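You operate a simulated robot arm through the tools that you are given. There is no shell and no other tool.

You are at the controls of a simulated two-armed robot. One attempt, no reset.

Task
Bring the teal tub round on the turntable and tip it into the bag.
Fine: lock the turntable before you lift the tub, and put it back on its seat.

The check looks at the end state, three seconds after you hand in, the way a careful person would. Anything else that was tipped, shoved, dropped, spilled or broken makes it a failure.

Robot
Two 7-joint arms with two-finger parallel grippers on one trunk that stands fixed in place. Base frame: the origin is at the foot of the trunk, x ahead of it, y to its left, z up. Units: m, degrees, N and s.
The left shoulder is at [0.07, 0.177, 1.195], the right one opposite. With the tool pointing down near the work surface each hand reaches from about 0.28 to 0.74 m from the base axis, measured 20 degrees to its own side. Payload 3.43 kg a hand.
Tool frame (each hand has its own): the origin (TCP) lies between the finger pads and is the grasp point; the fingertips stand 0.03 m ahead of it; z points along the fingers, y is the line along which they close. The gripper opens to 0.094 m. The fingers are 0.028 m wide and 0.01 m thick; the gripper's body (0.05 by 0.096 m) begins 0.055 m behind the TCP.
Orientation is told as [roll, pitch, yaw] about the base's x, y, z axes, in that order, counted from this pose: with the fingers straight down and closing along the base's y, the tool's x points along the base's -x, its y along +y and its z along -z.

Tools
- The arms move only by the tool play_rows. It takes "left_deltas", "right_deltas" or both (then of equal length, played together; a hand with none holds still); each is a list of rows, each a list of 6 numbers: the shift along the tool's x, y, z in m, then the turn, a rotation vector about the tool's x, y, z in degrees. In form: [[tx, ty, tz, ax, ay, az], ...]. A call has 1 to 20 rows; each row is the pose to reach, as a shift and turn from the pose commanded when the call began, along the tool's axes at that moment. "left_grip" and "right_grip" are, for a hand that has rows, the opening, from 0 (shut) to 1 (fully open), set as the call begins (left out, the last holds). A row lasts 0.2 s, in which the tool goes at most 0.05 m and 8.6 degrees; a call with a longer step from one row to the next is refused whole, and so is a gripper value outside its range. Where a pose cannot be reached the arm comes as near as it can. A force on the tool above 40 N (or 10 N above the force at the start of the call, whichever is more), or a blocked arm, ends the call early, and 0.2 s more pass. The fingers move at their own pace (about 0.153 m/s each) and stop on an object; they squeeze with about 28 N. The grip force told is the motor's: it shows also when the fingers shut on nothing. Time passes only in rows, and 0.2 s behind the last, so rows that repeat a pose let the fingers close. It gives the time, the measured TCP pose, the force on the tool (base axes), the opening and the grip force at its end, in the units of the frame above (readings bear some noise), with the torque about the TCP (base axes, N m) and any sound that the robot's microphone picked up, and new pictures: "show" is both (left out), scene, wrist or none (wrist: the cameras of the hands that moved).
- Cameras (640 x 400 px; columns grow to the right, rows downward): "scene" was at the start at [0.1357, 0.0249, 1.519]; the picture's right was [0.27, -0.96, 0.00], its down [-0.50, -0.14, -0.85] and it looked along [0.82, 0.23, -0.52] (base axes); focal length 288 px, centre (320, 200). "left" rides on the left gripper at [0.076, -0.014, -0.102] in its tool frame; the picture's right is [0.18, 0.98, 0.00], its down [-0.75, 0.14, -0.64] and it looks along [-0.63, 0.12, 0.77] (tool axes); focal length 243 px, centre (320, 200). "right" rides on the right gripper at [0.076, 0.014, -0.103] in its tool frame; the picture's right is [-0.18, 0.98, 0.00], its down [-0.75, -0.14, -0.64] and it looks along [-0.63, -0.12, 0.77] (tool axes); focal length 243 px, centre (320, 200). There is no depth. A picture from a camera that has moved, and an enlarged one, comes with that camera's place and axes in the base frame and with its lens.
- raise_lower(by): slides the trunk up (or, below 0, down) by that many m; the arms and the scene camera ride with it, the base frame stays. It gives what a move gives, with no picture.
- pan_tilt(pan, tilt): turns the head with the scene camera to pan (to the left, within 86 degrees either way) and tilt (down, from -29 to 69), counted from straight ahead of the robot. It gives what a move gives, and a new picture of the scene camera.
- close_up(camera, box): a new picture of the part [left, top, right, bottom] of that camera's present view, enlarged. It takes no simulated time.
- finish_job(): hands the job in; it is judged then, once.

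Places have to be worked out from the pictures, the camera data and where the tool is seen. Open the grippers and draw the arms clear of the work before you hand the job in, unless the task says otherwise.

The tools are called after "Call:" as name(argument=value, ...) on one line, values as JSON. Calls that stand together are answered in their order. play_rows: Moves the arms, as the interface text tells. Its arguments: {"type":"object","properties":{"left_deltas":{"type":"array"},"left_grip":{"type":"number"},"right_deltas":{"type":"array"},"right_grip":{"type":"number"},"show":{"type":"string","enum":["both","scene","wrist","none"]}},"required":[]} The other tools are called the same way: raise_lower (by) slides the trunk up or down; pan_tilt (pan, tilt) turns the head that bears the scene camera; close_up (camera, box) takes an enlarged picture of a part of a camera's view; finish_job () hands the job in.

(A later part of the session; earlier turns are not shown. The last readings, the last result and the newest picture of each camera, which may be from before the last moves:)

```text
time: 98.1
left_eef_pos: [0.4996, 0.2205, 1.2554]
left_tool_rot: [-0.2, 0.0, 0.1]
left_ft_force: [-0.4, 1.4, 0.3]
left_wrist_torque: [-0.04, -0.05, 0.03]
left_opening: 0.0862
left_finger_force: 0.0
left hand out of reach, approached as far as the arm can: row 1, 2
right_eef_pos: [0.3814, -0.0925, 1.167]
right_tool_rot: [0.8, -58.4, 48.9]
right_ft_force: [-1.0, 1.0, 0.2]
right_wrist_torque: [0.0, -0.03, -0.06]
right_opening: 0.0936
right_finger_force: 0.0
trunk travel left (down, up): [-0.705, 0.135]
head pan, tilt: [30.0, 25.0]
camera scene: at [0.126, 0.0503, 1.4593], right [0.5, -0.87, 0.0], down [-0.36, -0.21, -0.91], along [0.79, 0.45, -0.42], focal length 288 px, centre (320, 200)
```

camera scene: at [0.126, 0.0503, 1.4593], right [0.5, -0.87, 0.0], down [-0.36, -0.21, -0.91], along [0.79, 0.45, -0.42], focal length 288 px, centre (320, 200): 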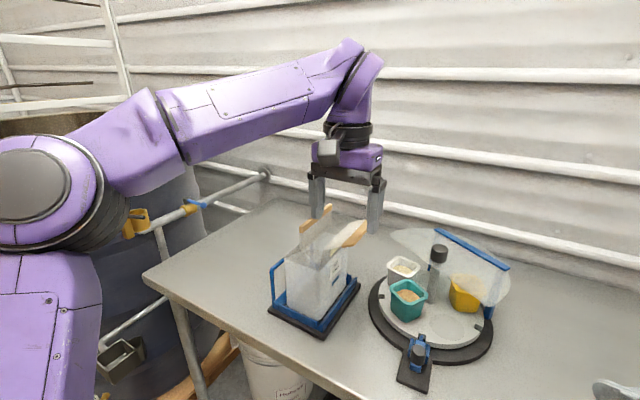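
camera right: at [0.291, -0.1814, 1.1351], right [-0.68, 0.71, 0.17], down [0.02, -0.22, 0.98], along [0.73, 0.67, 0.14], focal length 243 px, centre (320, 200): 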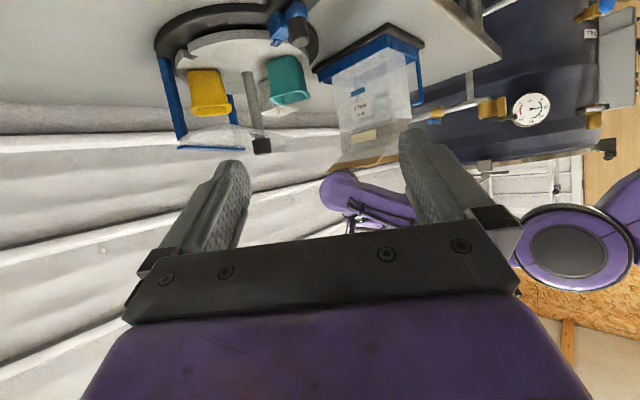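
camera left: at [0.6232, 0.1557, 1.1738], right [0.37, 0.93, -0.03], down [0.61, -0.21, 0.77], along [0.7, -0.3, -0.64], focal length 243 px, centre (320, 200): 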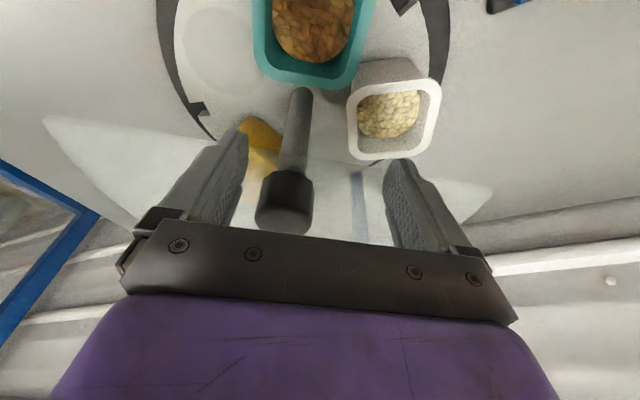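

The elbow is out to the left again (good posture). I raise the trunk 0.1 m so the reach to the tub stays well inside the arm's range, then move to a lower hover over the tub.

Call:
raise_lower(by=0.1)

Call:
play_rows(left_deltas=[[-0.018, -0.012, 0.03, 0.6, -2.1, 4.5], [-0.036, -0.024, 0.06, 1.2, -4.2, 9.1], [-0.056, -0.035, 0.09, 1.8, -6.3, 13.6], [-0.078, -0.046, 0.12, 2.4, -8.3, 18.2], [-0.1, -0.057, 0.15, 3, -10.4, 22.7], [-0.123, -0.069, 0.185, 3.6, -12.5, 27.3], [-0.145, -0.08, 0.22, 4.19, -14.6, 31.8], [-0.145, -0.08, 0.22, 4.19, -14.6, 31.8]], show="both")

```text
time: 99.4
left_eef_pos: [0.5033, 0.2163, 1.3534]
left_tool_rot: [-0.1, 0.2, 0.0]
left_ft_force: [-0.5, 0.1, 1.1]
left_wrist_torque: [0.01, -0.01, -0.02]
left_opening: 0.0865
left_finger_force: 0.1
right_eef_pos: [0.3854, -0.0956, 1.2661]
right_tool_rot: [1.3, -58.5, 48.4]
right_ft_force: [0.0, 0.4, 0.3]
right_wrist_torque: [0.0, -0.03, -0.02]
right_opening: 0.0941
right_finger_force: 0.0
trunk travel left (down, up): [-0.805, 0.035]
head pan, tilt: [30.0, 25.0]
```

```text
time: 101.2
left_eef_pos: [0.6459, 0.1373, 1.1337]
left_tool_rot: [-0.1, -15.0, -32.1]
left_ft_force: [0.2, 0.6, -0.2]
left_wrist_torque: [-0.04, 0.01, -0.02]
left_opening: 0.0866
left_finger_force: 0.2
right_eef_pos: [0.3843, -0.0961, 1.2652]
right_tool_rot: [1.2, -58.5, 48.4]
right_ft_force: [-0.5, 0.0, 0.2]
right_wrist_torque: [-0.03, 0.01, -0.01]
right_opening: 0.0939
right_finger_force: 0.1
trunk travel left (down, up): [-0.805, 0.035]
head pan, tilt: [30.0, 25.0]
camera scene: at [0.1281, 0.0463, 1.5592], right [0.5, -0.87, 0.0], down [-0.37, -0.21, -0.91], along [0.79, 0.45, -0.42], focal length 288 px, centre (320, 200)
camera left: at [0.5523, 0.1795, 1.2125], right [0.37, 0.93, -0.05], down [0.55, -0.18, 0.81], along [0.75, -0.33, -0.58], focal length 243 px, centre (320, 200)
```

scene: 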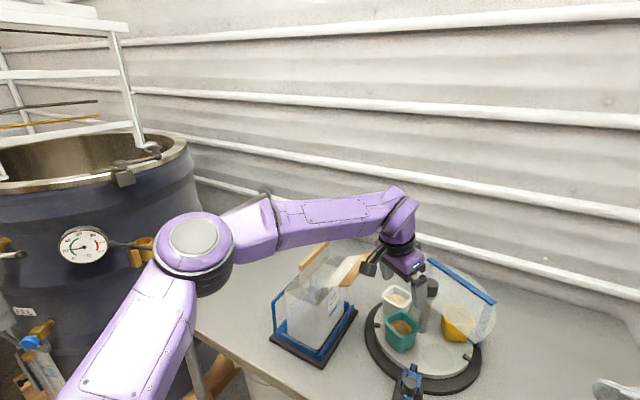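
left: 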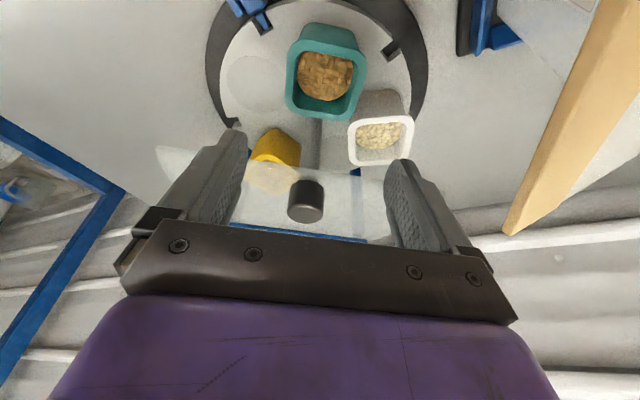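

That worked exactly, with no reach warning. I zoom to refine the tub's position once more.

Call:
close_up(camera="left", box=[260, 0, 430, 180])

Call:
close_up(camera="scene", box=[340, 230, 500, 390])

```text
2.22 times, centred on (345, 90) of left
camera zoom: at [0.5523, 0.1795, 1.2125], right [0.37, 0.93, -0.05], down [0.55, -0.18, 0.81], along [0.75, -0.33, -0.58], focal length 539 px, centre (264, 444)
```

zoom: 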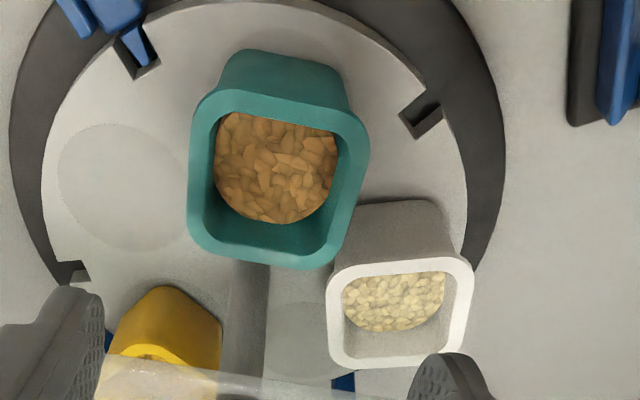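

```text
2.50 times, centred on (420, 310) of scene
camera zoom: at [0.1281, 0.0463, 1.5592], right [0.5, -0.87, 0.0], down [-0.37, -0.21, -0.91], along [0.79, 0.45, -0.42], focal length 721 px, centre (70, -75)
```

zoom: 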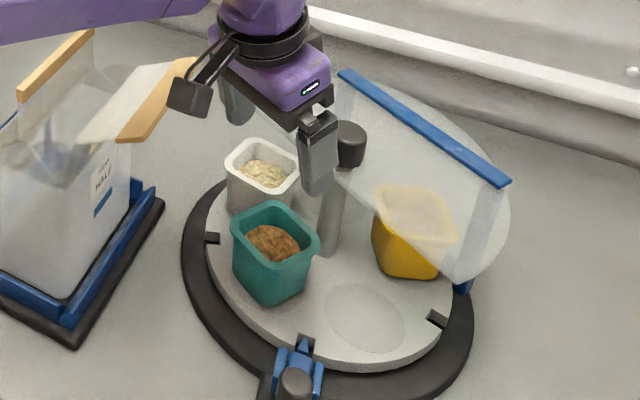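

The tub centre is confirmed at (0.665, 0.1265). I descend to just above the rim (fingertips z ≈ 1.0) and look before straddling.

Call:
play_rows(left_deltas=[[0.004, 0.0004, 0.034, 0, 0, 0], [0.008, 0.0008, 0.068, 0, 0, 0], [0.0125, 0.0012, 0.104, 0, 0, 0], [0.0125, 0.0012, 0.104, 0, 0, 0]], show="wrist")

Call:
close_up(camera="left", box=[160, 40, 480, 240])

Call:
close_up(camera="scene", box=[340, 230, 500, 390])

Call:
close_up(camera="right", box=[180, 0, 400, 180])

```text
time: 102.2
left_eef_pos: [0.6587, 0.1309, 1.0288]
left_tool_rot: [-0.1, -14.8, -31.9]
left_ft_force: [0.8, 0.4, 0.2]
left_wrist_torque: [0.0, 0.03, 0.02]
left_opening: 0.0864
left_finger_force: 0.1
right_eef_pos: [0.3837, -0.0954, 1.2644]
right_tool_rot: [1.3, -58.5, 48.4]
right_ft_force: [-0.3, 0.1, 0.4]
right_wrist_torque: [0.0, -0.03, 0.01]
right_opening: 0.0941
right_finger_force: 0.0
trunk travel left (down, up): [-0.805, 0.035]
head pan, tilt: [30.0, 25.0]
camera left: at [0.5656, 0.1721, 1.1084], right [0.37, 0.93, -0.05], down [0.55, -0.18, 0.81], along [0.75, -0.33, -0.58], focal length 243 px, centre (320, 200)
```

left: 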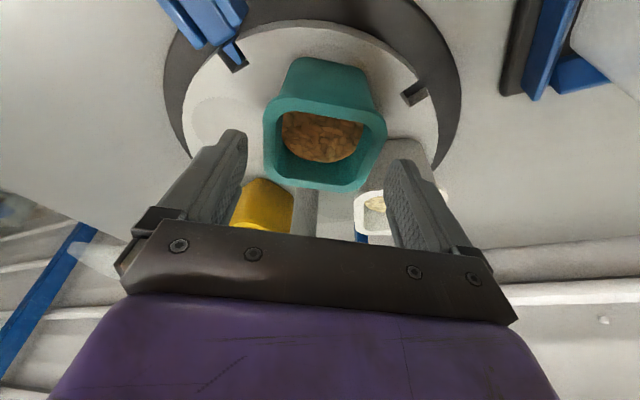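

```text
2.00 times, centred on (320, 140) of left
camera zoom: at [0.5656, 0.1721, 1.1084], right [0.37, 0.93, -0.05], down [0.55, -0.18, 0.81], along [0.75, -0.33, -0.58], focal length 485 px, centre (320, 320)
```

zoom: 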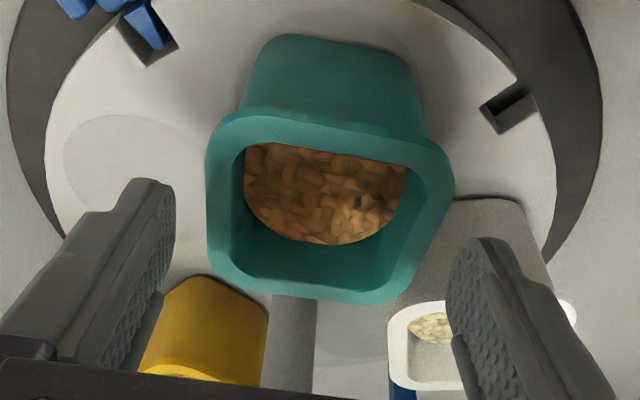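

```text
2.50 times, centred on (420, 310) of scene
camera zoom: at [0.129, 0.0462, 1.5592], right [0.5, -0.87, 0.0], down [-0.37, -0.21, -0.91], along [0.78, 0.45, -0.42], focal length 721 px, centre (70, -75)
```

zoom: 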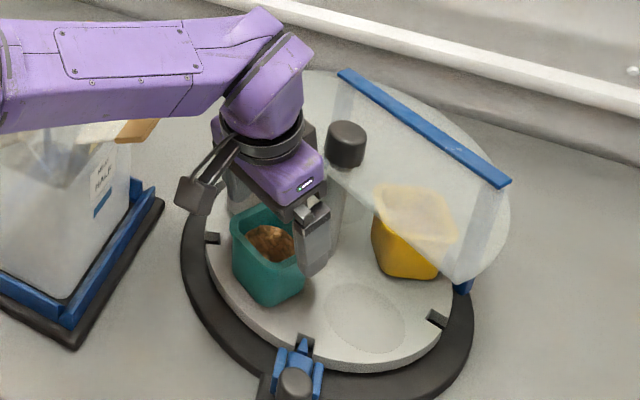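

```text
2.22 times, centred on (290, 90) of right
camera zoom: at [0.2909, -0.1815, 1.2551], right [-0.68, 0.71, 0.17], down [0.02, -0.21, 0.98], along [0.73, 0.67, 0.13], focal length 539 px, centre (387, 444)
```

zoom: 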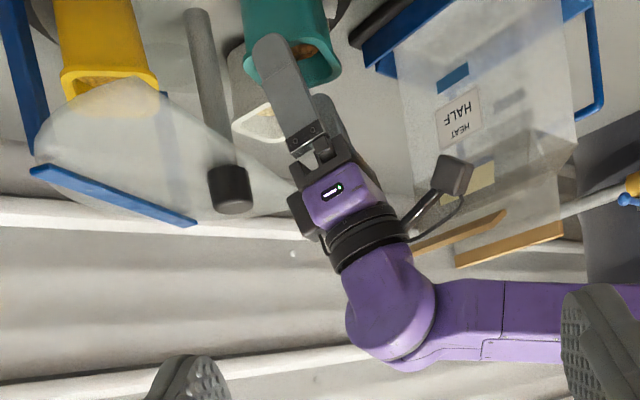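

Everything lines up: fingers on both tangential sides, clear of the white tub, the post and the roof. I descend the last 5 cm.

Call:
play_rows(left_deltas=[[0.0016, 0, 0.016, 0, 0, 0], [0.0033, 0, 0.033, 0, 0, 0], [0.0049, -0.0002, 0.0492, 0, 0, 0], [0.0049, -0.0002, 0.0492, 0, 0, 0]], show="wrist")

Call:
close_up(camera="scene", box=[340, 230, 500, 390])

Call:
close_up(camera="right", box=[180, 0, 400, 180])

```text
time: 103.2
left_eef_pos: [0.6663, 0.1247, 0.9814]
left_tool_rot: [-0.1, -14.8, -32.0]
left_ft_force: [0.6, -0.6, -0.9]
left_wrist_torque: [0.01, 0.02, -0.02]
left_opening: 0.0866
left_finger_force: 0.2
right_eef_pos: [0.3847, -0.0954, 1.2637]
right_tool_rot: [1.2, -58.4, 48.5]
right_ft_force: [0.1, -0.7, -0.3]
right_wrist_torque: [-0.01, 0.0, 0.0]
right_opening: 0.0939
right_finger_force: 0.1
trunk travel left (down, up): [-0.805, 0.035]
head pan, tilt: [30.0, 25.0]
camera left: at [0.573, 0.1669, 1.0602], right [0.37, 0.93, -0.05], down [0.55, -0.18, 0.81], along [0.75, -0.33, -0.58], focal length 243 px, centre (320, 200)
```

left: 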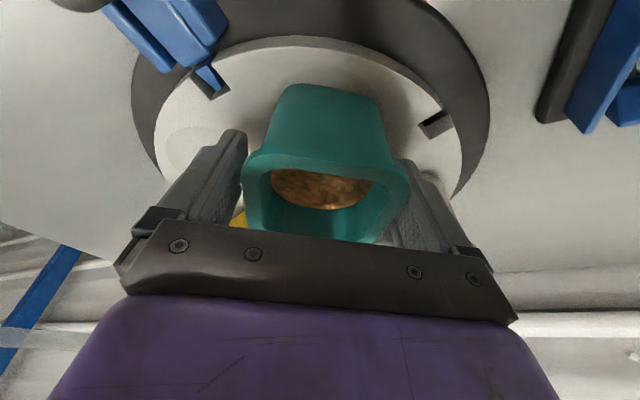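

```text
2.50 times, centred on (420, 310) of scene
camera zoom: at [0.1291, 0.0461, 1.5591], right [0.5, -0.87, 0.0], down [-0.37, -0.21, -0.91], along [0.78, 0.45, -0.42], focal length 721 px, centre (70, -75)
```

zoom: 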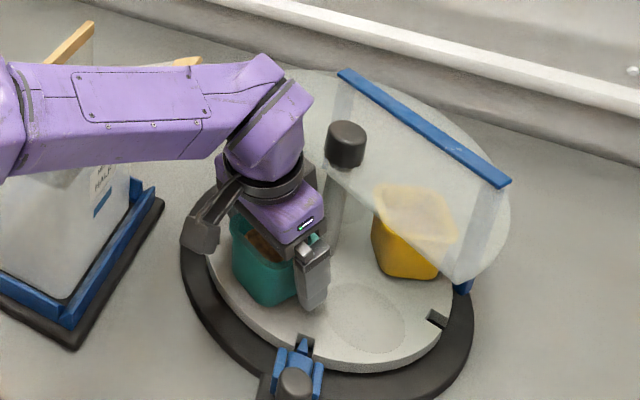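

```text
2.22 times, centred on (290, 90) of right
camera zoom: at [0.291, -0.1815, 1.2551], right [-0.68, 0.71, 0.17], down [0.02, -0.21, 0.98], along [0.73, 0.67, 0.13], focal length 539 px, centre (387, 444)
```

zoom: 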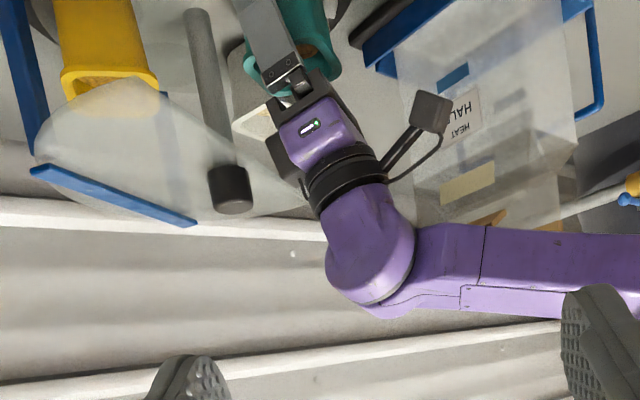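

The tub is straddled with no contact force. The forearm is now low over the bag, so I check the slats closely before going on.

Call:
close_up(camera="scene", box=[260, 210, 420, 360])

Call:
close_up(camera="right", box=[340, 40, 480, 150])

```text
2.67 times, centred on (340, 285) of scene
camera zoom: at [0.1291, 0.0461, 1.5591], right [0.5, -0.87, 0.0], down [-0.37, -0.21, -0.91], along [0.78, 0.45, -0.42], focal length 769 px, centre (267, -27)
```

zoom: 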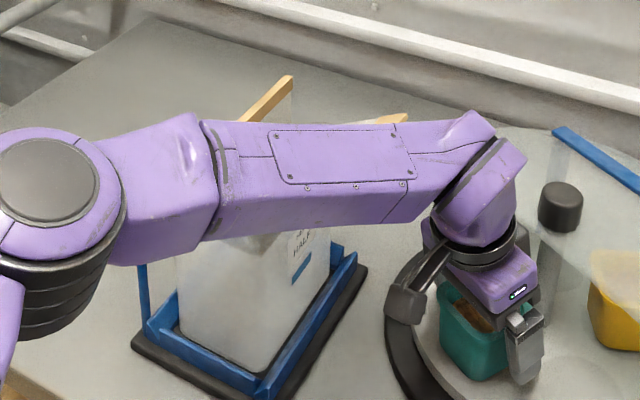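

```text
3.64 times, centred on (410, 95) of right
camera zoom: at [0.291, -0.1815, 1.2551], right [-0.68, 0.71, 0.17], down [0.02, -0.21, 0.98], along [0.73, 0.67, 0.13], focal length 882 px, centre (-7, 582)
```

zoom: 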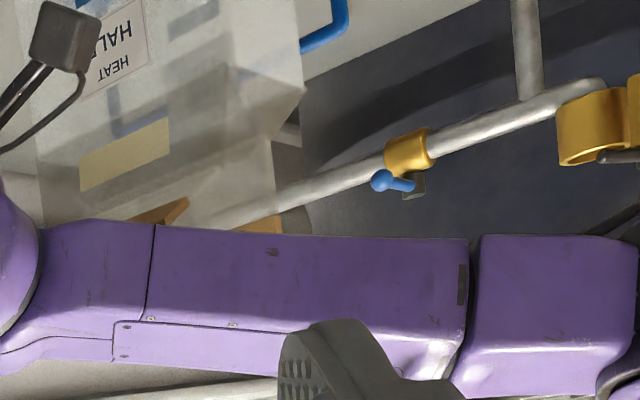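

Slat ends are exactly where they were; the forearm passes in front of and above them without contact. Now I close on the tub.

Call:
play_rows(left_deltas=[[0, 0, 0, 0, 0, 0], [0, 0, 0, 0, 0, 0], [0, 0, 0, 0, 0, 0]], left_grip=0, show="wrist")

Call:
close_up(camera="left", box=[200, 60, 440, 250])

```text
time: 104.0
left_eef_pos: [0.6652, 0.1251, 0.9807]
left_tool_rot: [0.0, -14.9, -31.9]
left_ft_force: [0.4, -0.7, -0.1]
left_wrist_torque: [-0.01, 0.01, -0.01]
left_opening: 0.066
left_finger_force: 28.1
right_eef_pos: [0.3843, -0.0946, 1.266]
right_tool_rot: [1.2, -58.3, 48.5]
right_ft_force: [0.2, 0.7, -0.2]
right_wrist_torque: [0.0, 0.01, 0.04]
right_opening: 0.0942
right_finger_force: 0.1
trunk travel left (down, up): [-0.805, 0.035]
head pan, tilt: [30.0, 25.0]
camera left: at [0.573, 0.167, 1.0603], right [0.37, 0.93, -0.05], down [0.55, -0.18, 0.81], along [0.75, -0.33, -0.58], focal length 243 px, centre (320, 200)
```

left: 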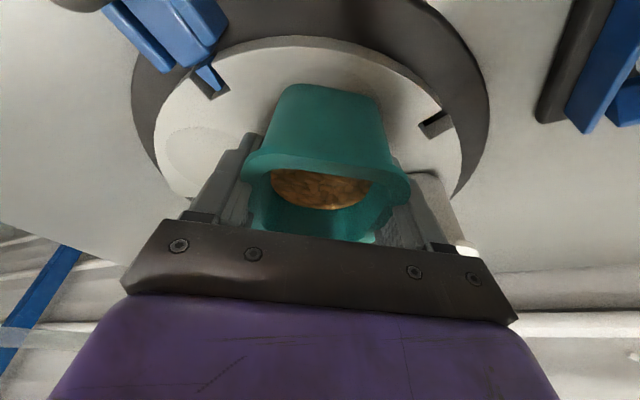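

```text
2.11 times, centred on (320, 155) of left
camera zoom: at [0.573, 0.167, 1.0603], right [0.37, 0.93, -0.05], down [0.55, -0.18, 0.81], along [0.75, -0.33, -0.58], focal length 511 px, centre (320, 295)
```

zoom: 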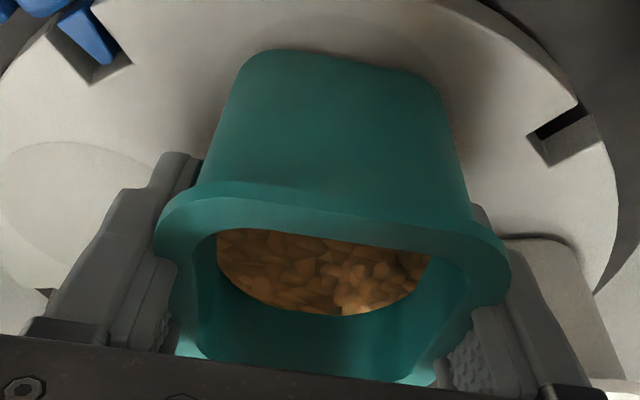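

Gripped at 0.066 m with the rim flange over the fingers. I lift straight up 4 cm and check.

Call:
play_rows(left_deltas=[[-0.0026, 0, -0.0097, 0, 0, 0], [-0.0052, 0, -0.0193, 0, 0, 0], [-0.0078, 0, -0.029, 0, 0, 0], [-0.0103, 0, -0.0386, 0, 0, 0], [-0.0103, 0, -0.0386, 0, 0, 0]], show="wrist")

Call:
close_up(camera="scene", box=[340, 230, 500, 390])

Call:
close_up(camera="right", box=[180, 0, 400, 180])

```text
time: 105.2
left_eef_pos: [0.6672, 0.1248, 1.0209]
left_tool_rot: [-0.1, -14.8, -32.0]
left_ft_force: [0.3, -0.3, -1.5]
left_wrist_torque: [-0.01, -0.03, 0.01]
left_opening: 0.0657
left_finger_force: 28.3
right_eef_pos: [0.3862, -0.0967, 1.2649]
right_tool_rot: [1.3, -58.4, 48.5]
right_ft_force: [0.5, 0.2, 0.2]
right_wrist_torque: [0.02, -0.04, 0.01]
right_opening: 0.0942
right_finger_force: 0.1
trunk travel left (down, up): [-0.805, 0.035]
head pan, tilt: [30.0, 25.0]
camera left: at [0.5745, 0.1667, 1.1004], right [0.37, 0.93, -0.05], down [0.55, -0.18, 0.81], along [0.75, -0.33, -0.58], focal length 243 px, centre (320, 200)
```

left: 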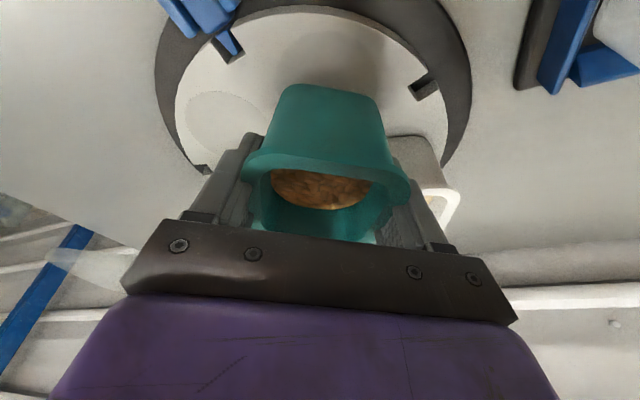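

```text
2.50 times, centred on (420, 310) of scene
camera zoom: at [0.1295, 0.0463, 1.5591], right [0.5, -0.87, 0.0], down [-0.37, -0.21, -0.91], along [0.78, 0.45, -0.42], focal length 721 px, centre (70, -75)
```

zoom: 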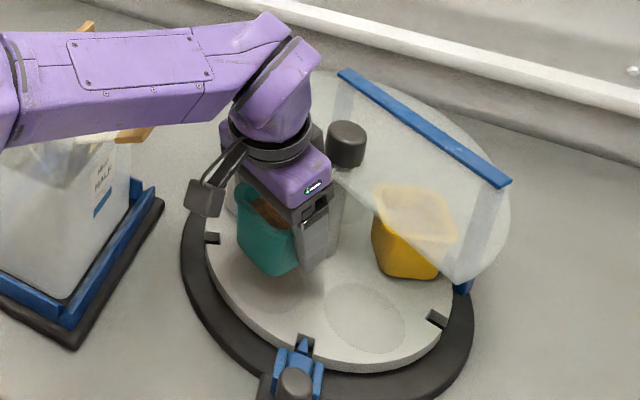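

```text
2.22 times, centred on (290, 90) of right
camera zoom: at [0.2913, -0.1814, 1.255], right [-0.68, 0.71, 0.17], down [0.02, -0.21, 0.98], along [0.73, 0.67, 0.13], focal length 539 px, centre (387, 444)
```

zoom: 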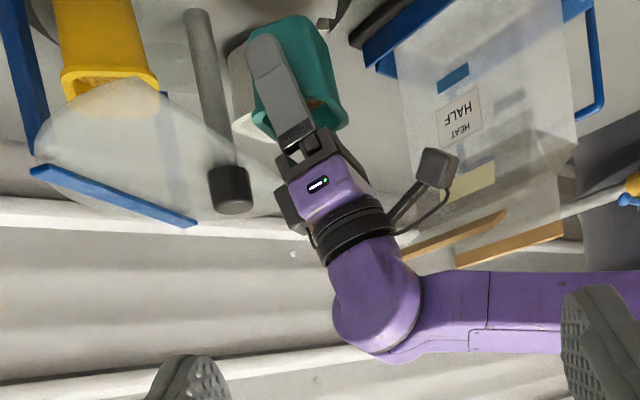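

The tub is up, level and firmly held (≈0.15 kg). I move it outward from the roof edge and up to z ≈ 1.20.

Call:
play_rows(left_deltas=[[0.0167, 0, -0.0148, 0, 0, 0], [0.0113, 0, -0.0495, 0, 0, 0], [0.0022, 0, -0.0937, 0, 0, 0], [-0.0071, 0, -0.1377, 0, 0, 0], [-0.0173, 0.0003, -0.1816, 0, 0, 0], [-0.0173, 0.0003, -0.1816, 0, 0, 0]], show="both")

Call:
close_up(camera="scene", box=[260, 190, 500, 390])

```text
time: 106.6
left_eef_pos: [0.6417, 0.1418, 1.2011]
left_tool_rot: [-0.2, -14.8, -32.0]
left_ft_force: [-0.1, -0.3, -0.8]
left_wrist_torque: [-0.01, 0.02, -0.01]
left_opening: 0.066
left_finger_force: 28.1
right_eef_pos: [0.3848, -0.0959, 1.2651]
right_tool_rot: [1.3, -58.4, 48.3]
right_ft_force: [0.6, -0.5, -0.4]
right_wrist_torque: [0.01, 0.01, -0.02]
right_opening: 0.0941
right_finger_force: 0.1
trunk travel left (down, up): [-0.805, 0.035]
head pan, tilt: [30.0, 25.0]
camera scene: at [0.1299, 0.0462, 1.559], right [0.5, -0.87, 0.0], down [-0.37, -0.21, -0.91], along [0.78, 0.45, -0.42], focal length 288 px, centre (320, 200)
camera left: at [0.5488, 0.1836, 1.2806], right [0.37, 0.93, -0.05], down [0.55, -0.18, 0.81], along [0.75, -0.33, -0.58], focal length 243 px, centre (320, 200)
```

scene: 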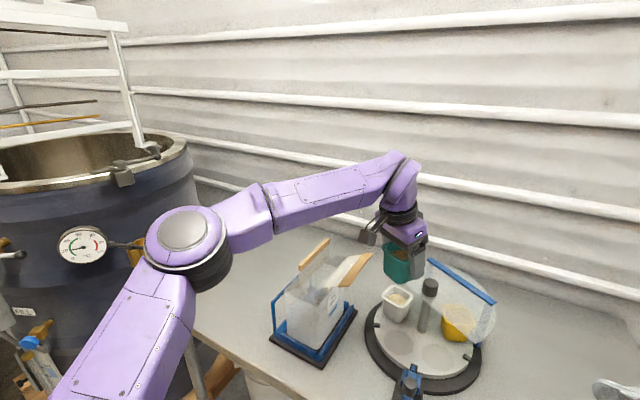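
left: 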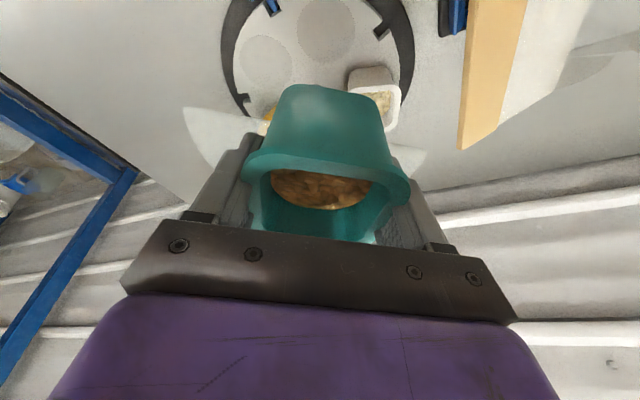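

```text
2.00 times, centred on (380, 290) of scene
camera zoom: at [0.1299, 0.0462, 1.559], right [0.5, -0.87, 0.0], down [-0.37, -0.21, -0.91], along [0.78, 0.45, -0.42], focal length 577 px, centre (200, 20)
```

zoom: 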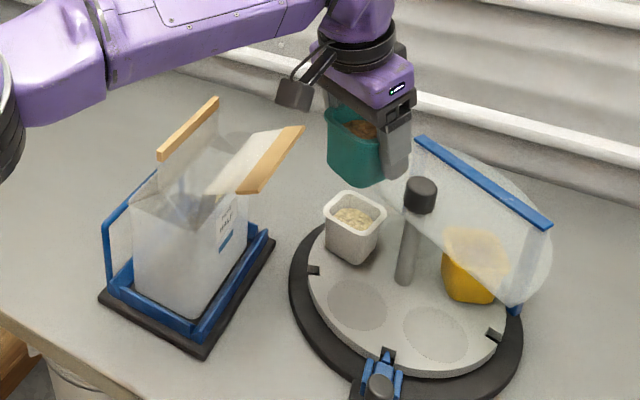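

The tub is clear of the turntable. I now carry it level toward the bag, turning the hand to yaw −90°.

Call:
play_rows(left_deltas=[[0.0135, 0.0047, -0.019, 1.85, 0, 7.01], [0.0271, 0.0094, -0.0379, 3.7, 0, 14.03], [0.0406, 0.0141, -0.0569, 5.55, 0, 21.04], [0.0542, 0.0189, -0.0759, 7.4, 0, 28.05], [0.0677, 0.0236, -0.0948, 9.25, 0, 35.06], [0.0812, 0.0283, -0.1138, 11.1, 0, 42.08], [0.0948, 0.033, -0.1327, 12.95, 0, 49.1], [0.1083, 0.0377, -0.1517, 14.8, 0, 56.1], [0.1083, 0.0377, -0.1517, 14.8, 0, 56.1]], show="both")

```text
time: 108.6
left_eef_pos: [0.5385, 0.2492, 1.3191]
left_tool_rot: [-0.1, -14.9, -90.2]
left_ft_force: [0.1, 0.0, -0.3]
left_wrist_torque: [0.04, 0.0, 0.02]
left_opening: 0.0662
left_finger_force: 27.7
right_eef_pos: [0.3864, -0.0957, 1.265]
right_tool_rot: [1.4, -58.4, 48.4]
right_ft_force: [0.3, 0.3, -0.3]
right_wrist_torque: [-0.03, 0.0, 0.0]
right_opening: 0.0941
right_finger_force: 0.0
trunk travel left (down, up): [-0.805, 0.035]
head pan, tilt: [30.0, 25.0]
camera scene: at [0.1298, 0.0461, 1.5591], right [0.5, -0.87, 0.0], down [-0.37, -0.21, -0.91], along [0.78, 0.45, -0.42], focal length 288 px, centre (320, 200)
camera left: at [0.5252, 0.3499, 1.3985], right [0.98, 0.18, -0.05], down [0.14, -0.56, 0.81], along [0.12, -0.81, -0.58], focal length 243 px, centre (320, 200)
```

scene: 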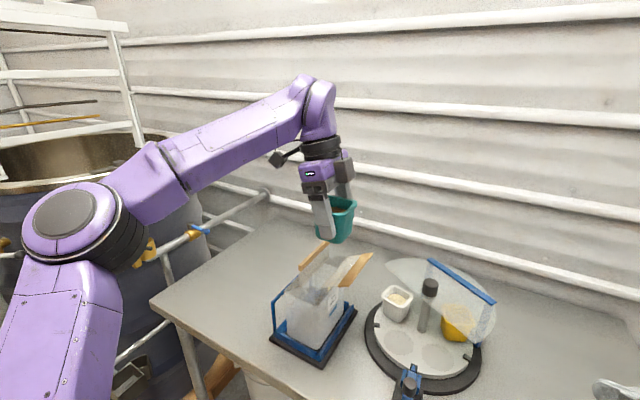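
left: 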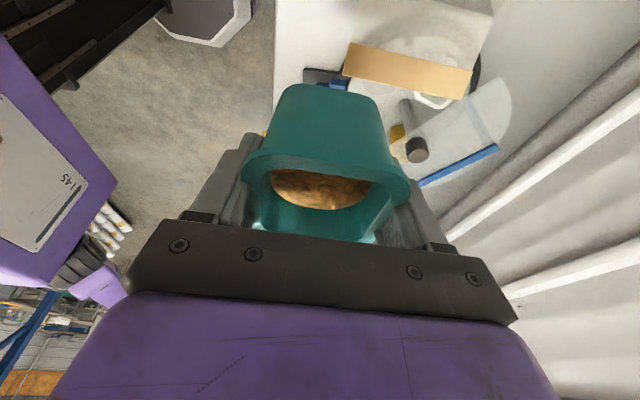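

Reached, contents level. Now I begin tilting (to 40°) while bringing the tub over the bag's mouth.

Call:
play_rows(left_deltas=[[0.0214, 0.0154, -0.0034, 0, 5, 0], [0.0427, 0.0308, -0.0068, 0, 12, 0], [0.0641, 0.0461, -0.0102, 0, 20, 0], [0.0854, 0.0615, -0.0136, 0, 28, 0], [0.0854, 0.0615, -0.0136, 0, 34, 0], [0.0854, 0.0615, -0.0136, 0, 40, 0], [0.0854, 0.0615, -0.0136, 0, 40, 0]], show="both")

Call:
close_up(camera="scene", box=[240, 150, 420, 370])

Call:
close_up(camera="right", box=[220, 0, 480, 240])

```text
time: 110.2
left_eef_pos: [0.6016, 0.3365, 1.3114]
left_tool_rot: [0.1, 25.1, -90.1]
left_ft_force: [0.2, 0.5, 0.5]
left_wrist_torque: [-0.04, -0.03, 0.0]
left_opening: 0.066
left_finger_force: 27.6
right_eef_pos: [0.3855, -0.0954, 1.2648]
right_tool_rot: [1.2, -58.3, 48.5]
right_ft_force: [-0.2, -0.8, -0.3]
right_wrist_torque: [0.03, 0.0, -0.01]
right_opening: 0.0941
right_finger_force: 0.1
trunk travel left (down, up): [-0.805, 0.035]
head pan, tilt: [30.0, 25.0]
camera scene: at [0.1297, 0.0469, 1.5591], right [0.5, -0.87, 0.0], down [-0.37, -0.21, -0.91], along [0.78, 0.45, -0.42], focal length 288 px, centre (320, 200)
camera left: at [0.5874, 0.3623, 1.4359], right [0.98, 0.17, 0.08], down [0.14, -0.96, 0.26], along [0.12, -0.25, -0.96], focal length 243 px, centre (320, 200)
```

scene: 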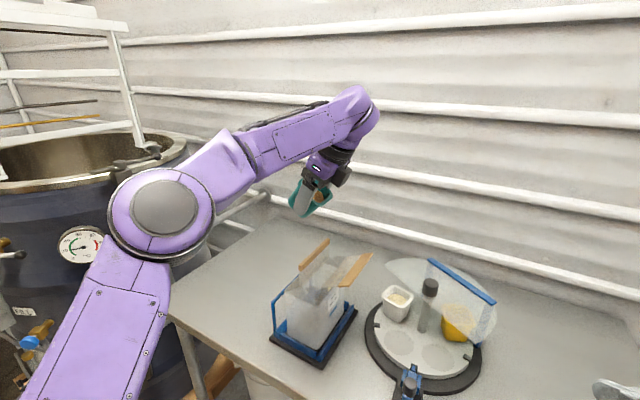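
left: 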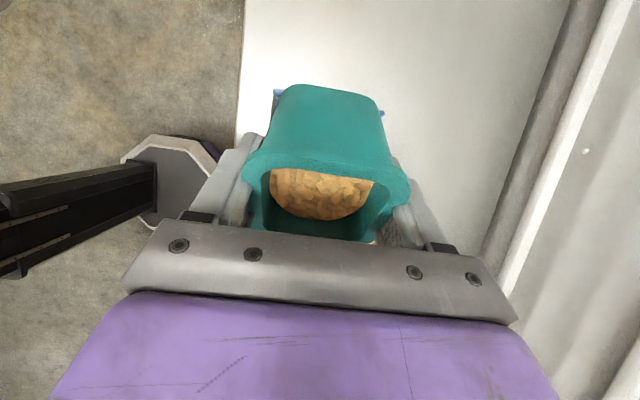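

```text
1.82 times, centred on (330, 260) of scene
camera zoom: at [0.1297, 0.0469, 1.5591], right [0.5, -0.87, 0.0], down [-0.37, -0.21, -0.91], along [0.78, 0.45, -0.42], focal length 524 px, centre (302, 91)
```

zoom: 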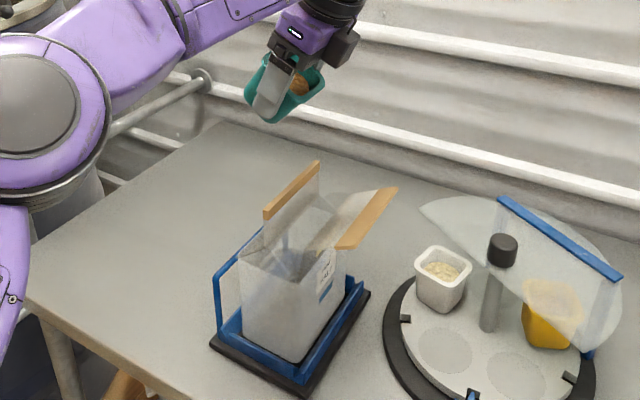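

```text
1.67 times, centred on (350, 120) of right
camera zoom: at [0.2915, -0.1809, 1.255], right [-0.68, 0.71, 0.17], down [0.02, -0.21, 0.98], along [0.73, 0.67, 0.13], focal length 404 px, centre (270, 333)
```

zoom: 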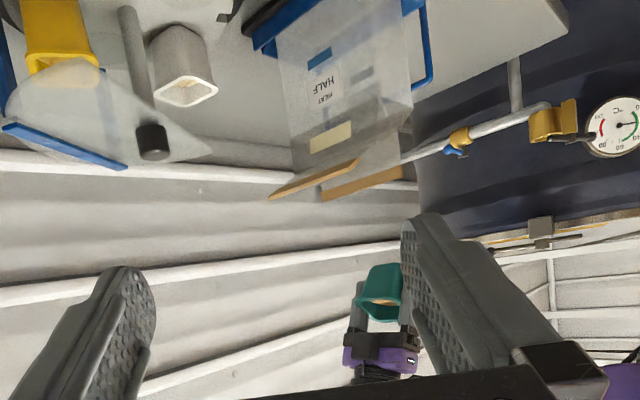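

The tub is above the mouth at 40° with nothing spilled. I tip it on slowly to 90°, keeping its lip over the opening (y ≈ 0.31, z ≈ 1.27).

Call:
play_rows(left_deltas=[[-0.0016, 0.0095, 0.0065, 0, 7, 0], [-0.0031, 0.019, 0.013, 0, 14, 0], [-0.0047, 0.0284, 0.0196, 0, 20, 0], [-0.0057, 0.0284, 0.0167, 0, 25, 0], [-0.0068, 0.0284, 0.0137, 0, 30, 0], [-0.0078, 0.0284, 0.0108, 0, 35, 0], [-0.0095, 0.0284, 0.0083, 0, 40, 0], [-0.0113, 0.0284, 0.0057, 0, 45, 0], [-0.013, 0.0284, 0.0032, 0, 50, 0], [-0.013, 0.0284, 0.0032, 0, 50, 0]], show="both")

Call:
close_up(camera="scene", box=[240, 150, 420, 370])

Call:
close_up(camera="right", box=[220, 0, 480, 240])

```text
time: 112.4
left_eef_pos: [0.6284, 0.3264, 1.3007]
left_tool_rot: [-0.2, 75.1, -90.2]
left_ft_force: [0.1, -0.2, -0.9]
left_wrist_torque: [-0.01, -0.03, 0.01]
left_opening: 0.0656
left_finger_force: 27.2
right_eef_pos: [0.3844, -0.0962, 1.2656]
right_tool_rot: [1.3, -58.4, 48.6]
right_ft_force: [0.1, 0.7, -0.6]
right_wrist_torque: [0.0, 0.0, -0.02]
right_opening: 0.0939
right_finger_force: 0.1
trunk travel left (down, up): [-0.805, 0.035]
head pan, tilt: [30.0, 25.0]
camera scene: at [0.1291, 0.0464, 1.5591], right [0.5, -0.87, 0.0], down [-0.37, -0.21, -0.91], along [0.78, 0.45, -0.42], focal length 288 px, centre (320, 200)
camera left: at [0.6152, 0.2469, 1.4016], right [0.98, 0.05, 0.18], down [0.14, -0.81, -0.56], along [0.12, 0.58, -0.81], focal length 243 px, centre (320, 200)
```

scene: 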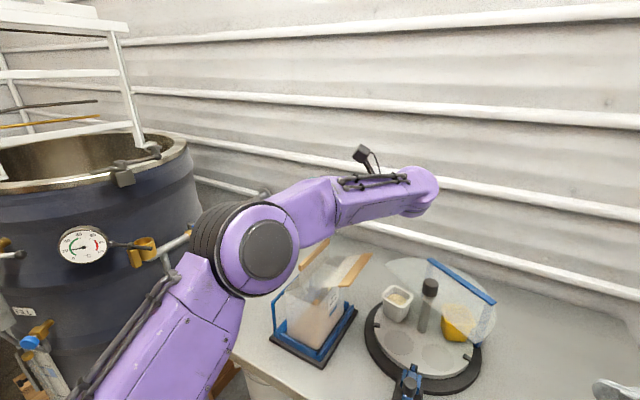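
left: 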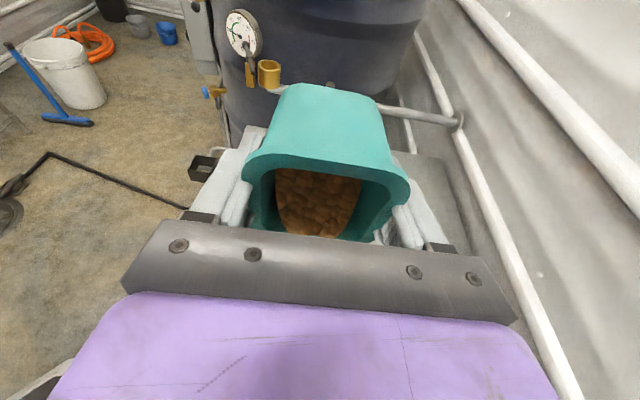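

```text
1.82 times, centred on (330, 260) of scene
camera zoom: at [0.1291, 0.0464, 1.5591], right [0.5, -0.87, 0.0], down [-0.37, -0.21, -0.91], along [0.78, 0.45, -0.42], focal length 524 px, centre (302, 91)
```

zoom: 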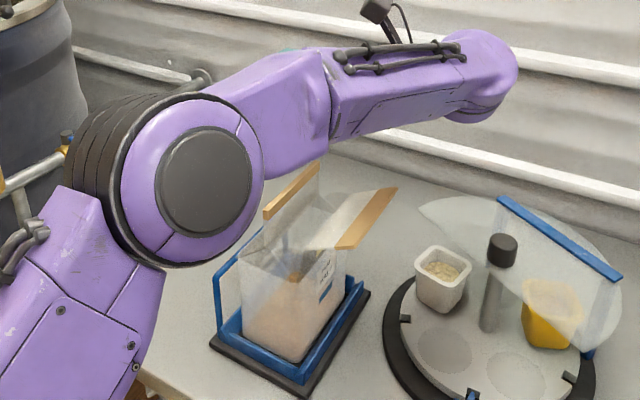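

```text
1.67 times, centred on (350, 120) of right
camera zoom: at [0.291, -0.1813, 1.2551], right [-0.68, 0.71, 0.17], down [0.02, -0.21, 0.98], along [0.73, 0.67, 0.13], focal length 404 px, centre (270, 333)
```

zoom: 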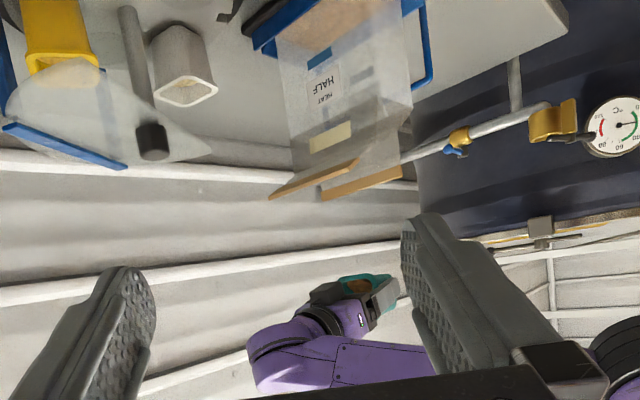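

Grain is landing in the bag (tan fill visible) with no sign of spilling. I look closely at the bag's fill and surroundings before going on.

Call:
close_up(camera="scene", box=[265, 265, 365, 365])

Call:
close_up(camera="right", box=[310, 0, 450, 130])

Call:
close_up(camera="left", box=[230, 80, 420, 250])

```text
4.00 times, centred on (315, 315) of scene
camera zoom: at [0.1291, 0.0464, 1.5591], right [0.5, -0.87, 0.0], down [-0.37, -0.21, -0.91], along [0.78, 0.45, -0.42], focal length 1153 px, centre (340, -260)
```

zoom: 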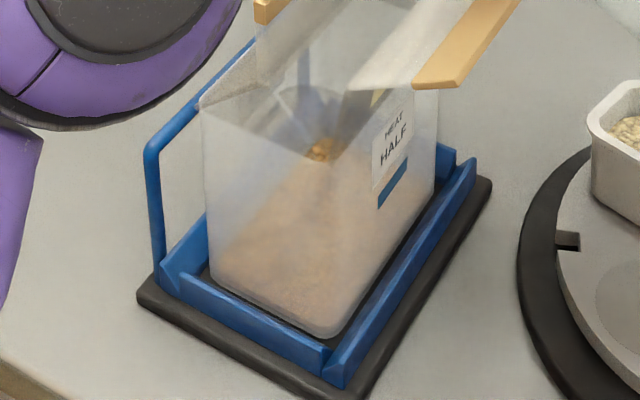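

```text
3.08 times, centred on (380, 65) of right
camera zoom: at [0.291, -0.1813, 1.2551], right [-0.68, 0.71, 0.17], down [0.02, -0.21, 0.98], along [0.73, 0.67, 0.13], focal length 746 px, centre (135, 615)
```

zoom: 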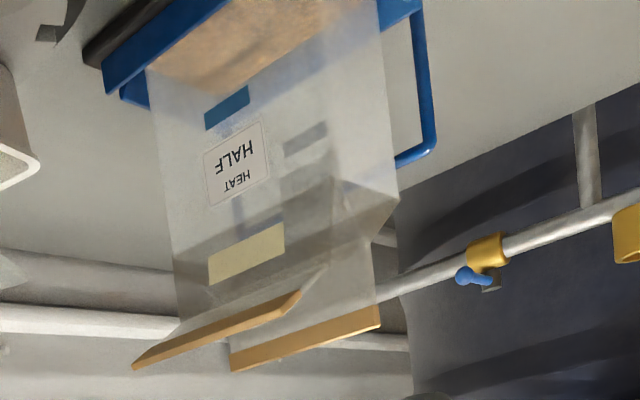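

```text
2.35 times, centred on (325, 165) of left
camera zoom: at [0.6152, 0.2469, 1.4016], right [0.98, 0.05, 0.18], down [0.14, -0.81, -0.56], along [0.12, 0.58, -0.81], focal length 571 px, centre (308, 282)
```

zoom: 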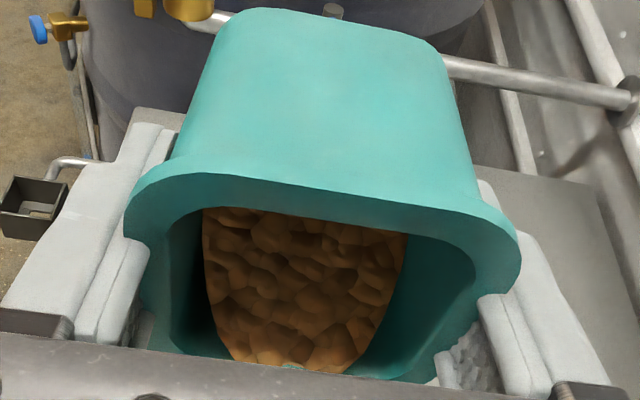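

The label may matter here, so I zoom in on it at the highest enlargement.

Call:
close_up(camera="scene", box=[322, 285, 372, 325])

Call:
close_up(camera="right", box=[340, 0, 400, 50])

```text
10.00 times, centred on (347, 305) of scene
camera zoom: at [0.1291, 0.0464, 1.5591], right [0.5, -0.87, 0.0], down [-0.37, -0.21, -0.91], along [0.78, 0.45, -0.42], focal length 2883 px, centre (50, -850)
```

zoom: 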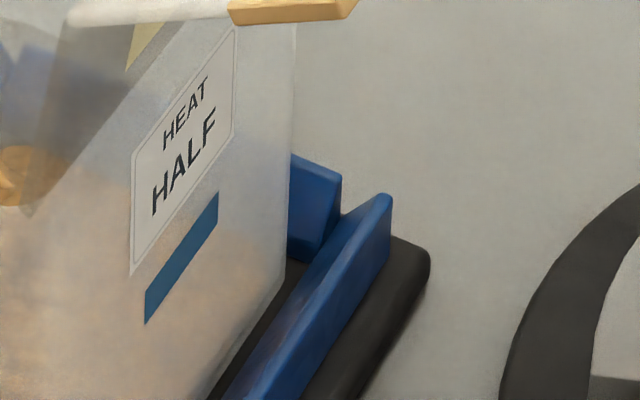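

```text
8.00 times, centred on (370, 25) of right
camera zoom: at [0.291, -0.1813, 1.2551], right [-0.68, 0.71, 0.17], down [0.02, -0.21, 0.98], along [0.73, 0.67, 0.13], focal length 1941 px, centre (-80, 1600)
```

zoom: 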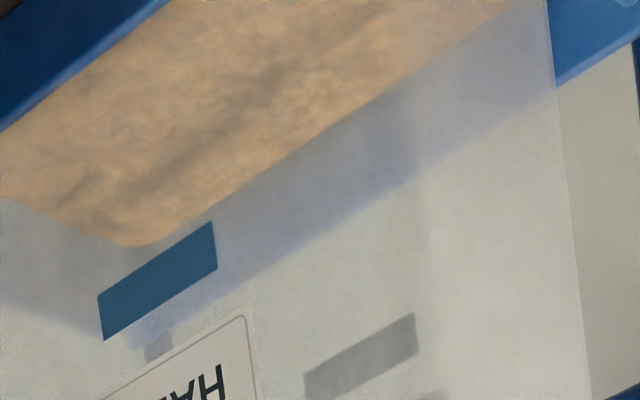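

The tan area is a thin layer covering the bag floor, well below the blue half-height mark, so the whole tub fits. I keep tipping, slowly, to 120° with the lip held in place.

Call:
play_rows(left_deltas=[[0.0013, 0.001, -0.0036, 0, 5, 0], [0.0026, 0.0016, -0.0072, 0, 10, 0], [0.0022, 0.0016, -0.0103, 0, 15, 0], [0.0017, 0.0016, -0.0134, 0, 20, 0], [0.0008, 0.0016, -0.0165, 0, 25, 0], [-0.0002, 0.0016, -0.0195, 0, 30, 0], [-0.0002, 0.0016, -0.0195, 0, 30, 0]], show="both")

Call:
close_up(camera="scene", box=[240, 150, 420, 370])

Call:
close_up(camera="right", box=[220, 0, 480, 240])

Call:
close_up(camera="left", box=[230, 80, 420, 250])

```text
time: 114.0
left_eef_pos: [0.6321, 0.3059, 1.3056]
left_tool_rot: [-180.0, 74.8, 90.0]
left_ft_force: [-0.5, 0.1, -0.8]
left_wrist_torque: [0.01, -0.03, 0.04]
left_opening: 0.0655
left_finger_force: 28.1
right_eef_pos: [0.3842, -0.0955, 1.2641]
right_tool_rot: [1.1, -58.3, 48.5]
right_ft_force: [0.0, 0.2, 0.2]
right_wrist_torque: [-0.03, 0.01, -0.02]
right_opening: 0.094
right_finger_force: 0.1
trunk travel left (down, up): [-0.805, 0.035]
head pan, tilt: [30.0, 25.0]
camera scene: at [0.129, 0.0462, 1.5591], right [0.5, -0.87, 0.0], down [-0.37, -0.21, -0.91], along [0.78, 0.45, -0.42], focal length 288 px, centre (320, 200)
camera left: at [0.6166, 0.1877, 1.353], right [0.98, -0.05, 0.18], down [0.14, -0.42, -0.9], along [0.12, 0.9, -0.41], focal length 243 px, centre (320, 200)
```

scene: 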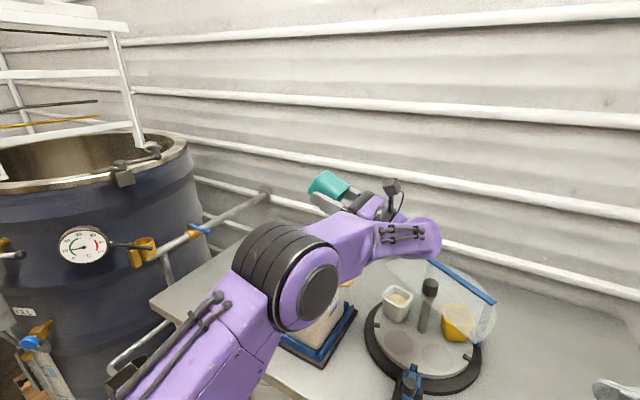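
left: 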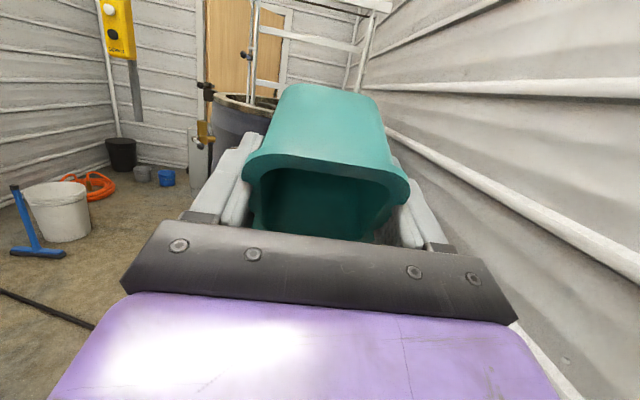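

```text
1.82 times, centred on (330, 260) of scene
camera zoom: at [0.129, 0.0462, 1.5591], right [0.5, -0.87, 0.0], down [-0.37, -0.21, -0.91], along [0.78, 0.45, -0.42], focal length 524 px, centre (302, 91)
```

zoom: 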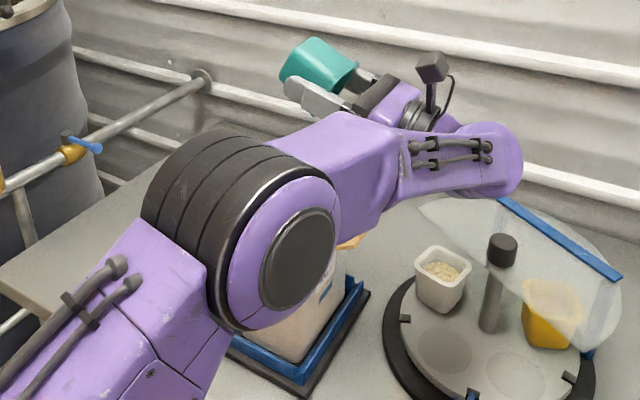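

```text
1.67 times, centred on (350, 120) of right
camera zoom: at [0.2909, -0.1815, 1.2551], right [-0.68, 0.71, 0.17], down [0.02, -0.21, 0.98], along [0.73, 0.67, 0.13], focal length 404 px, centre (270, 333)
```

zoom: 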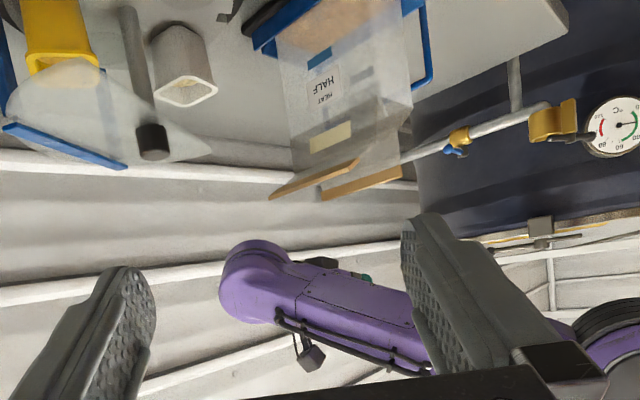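

```text
2.35 times, centred on (325, 165) of left
camera zoom: at [0.6166, 0.1877, 1.353], right [0.98, -0.05, 0.18], down [0.14, -0.42, -0.9], along [0.12, 0.9, -0.41], focal length 571 px, centre (308, 282)
```

zoom: 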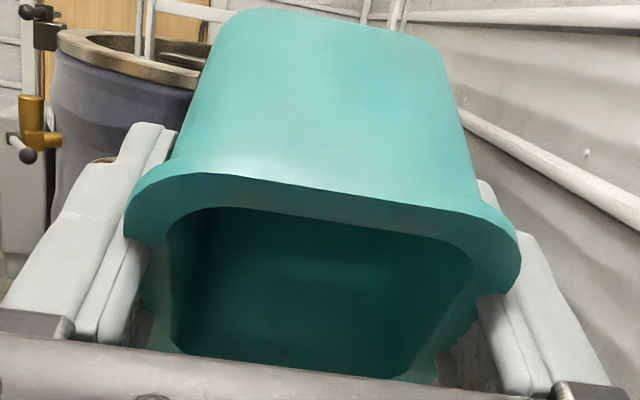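

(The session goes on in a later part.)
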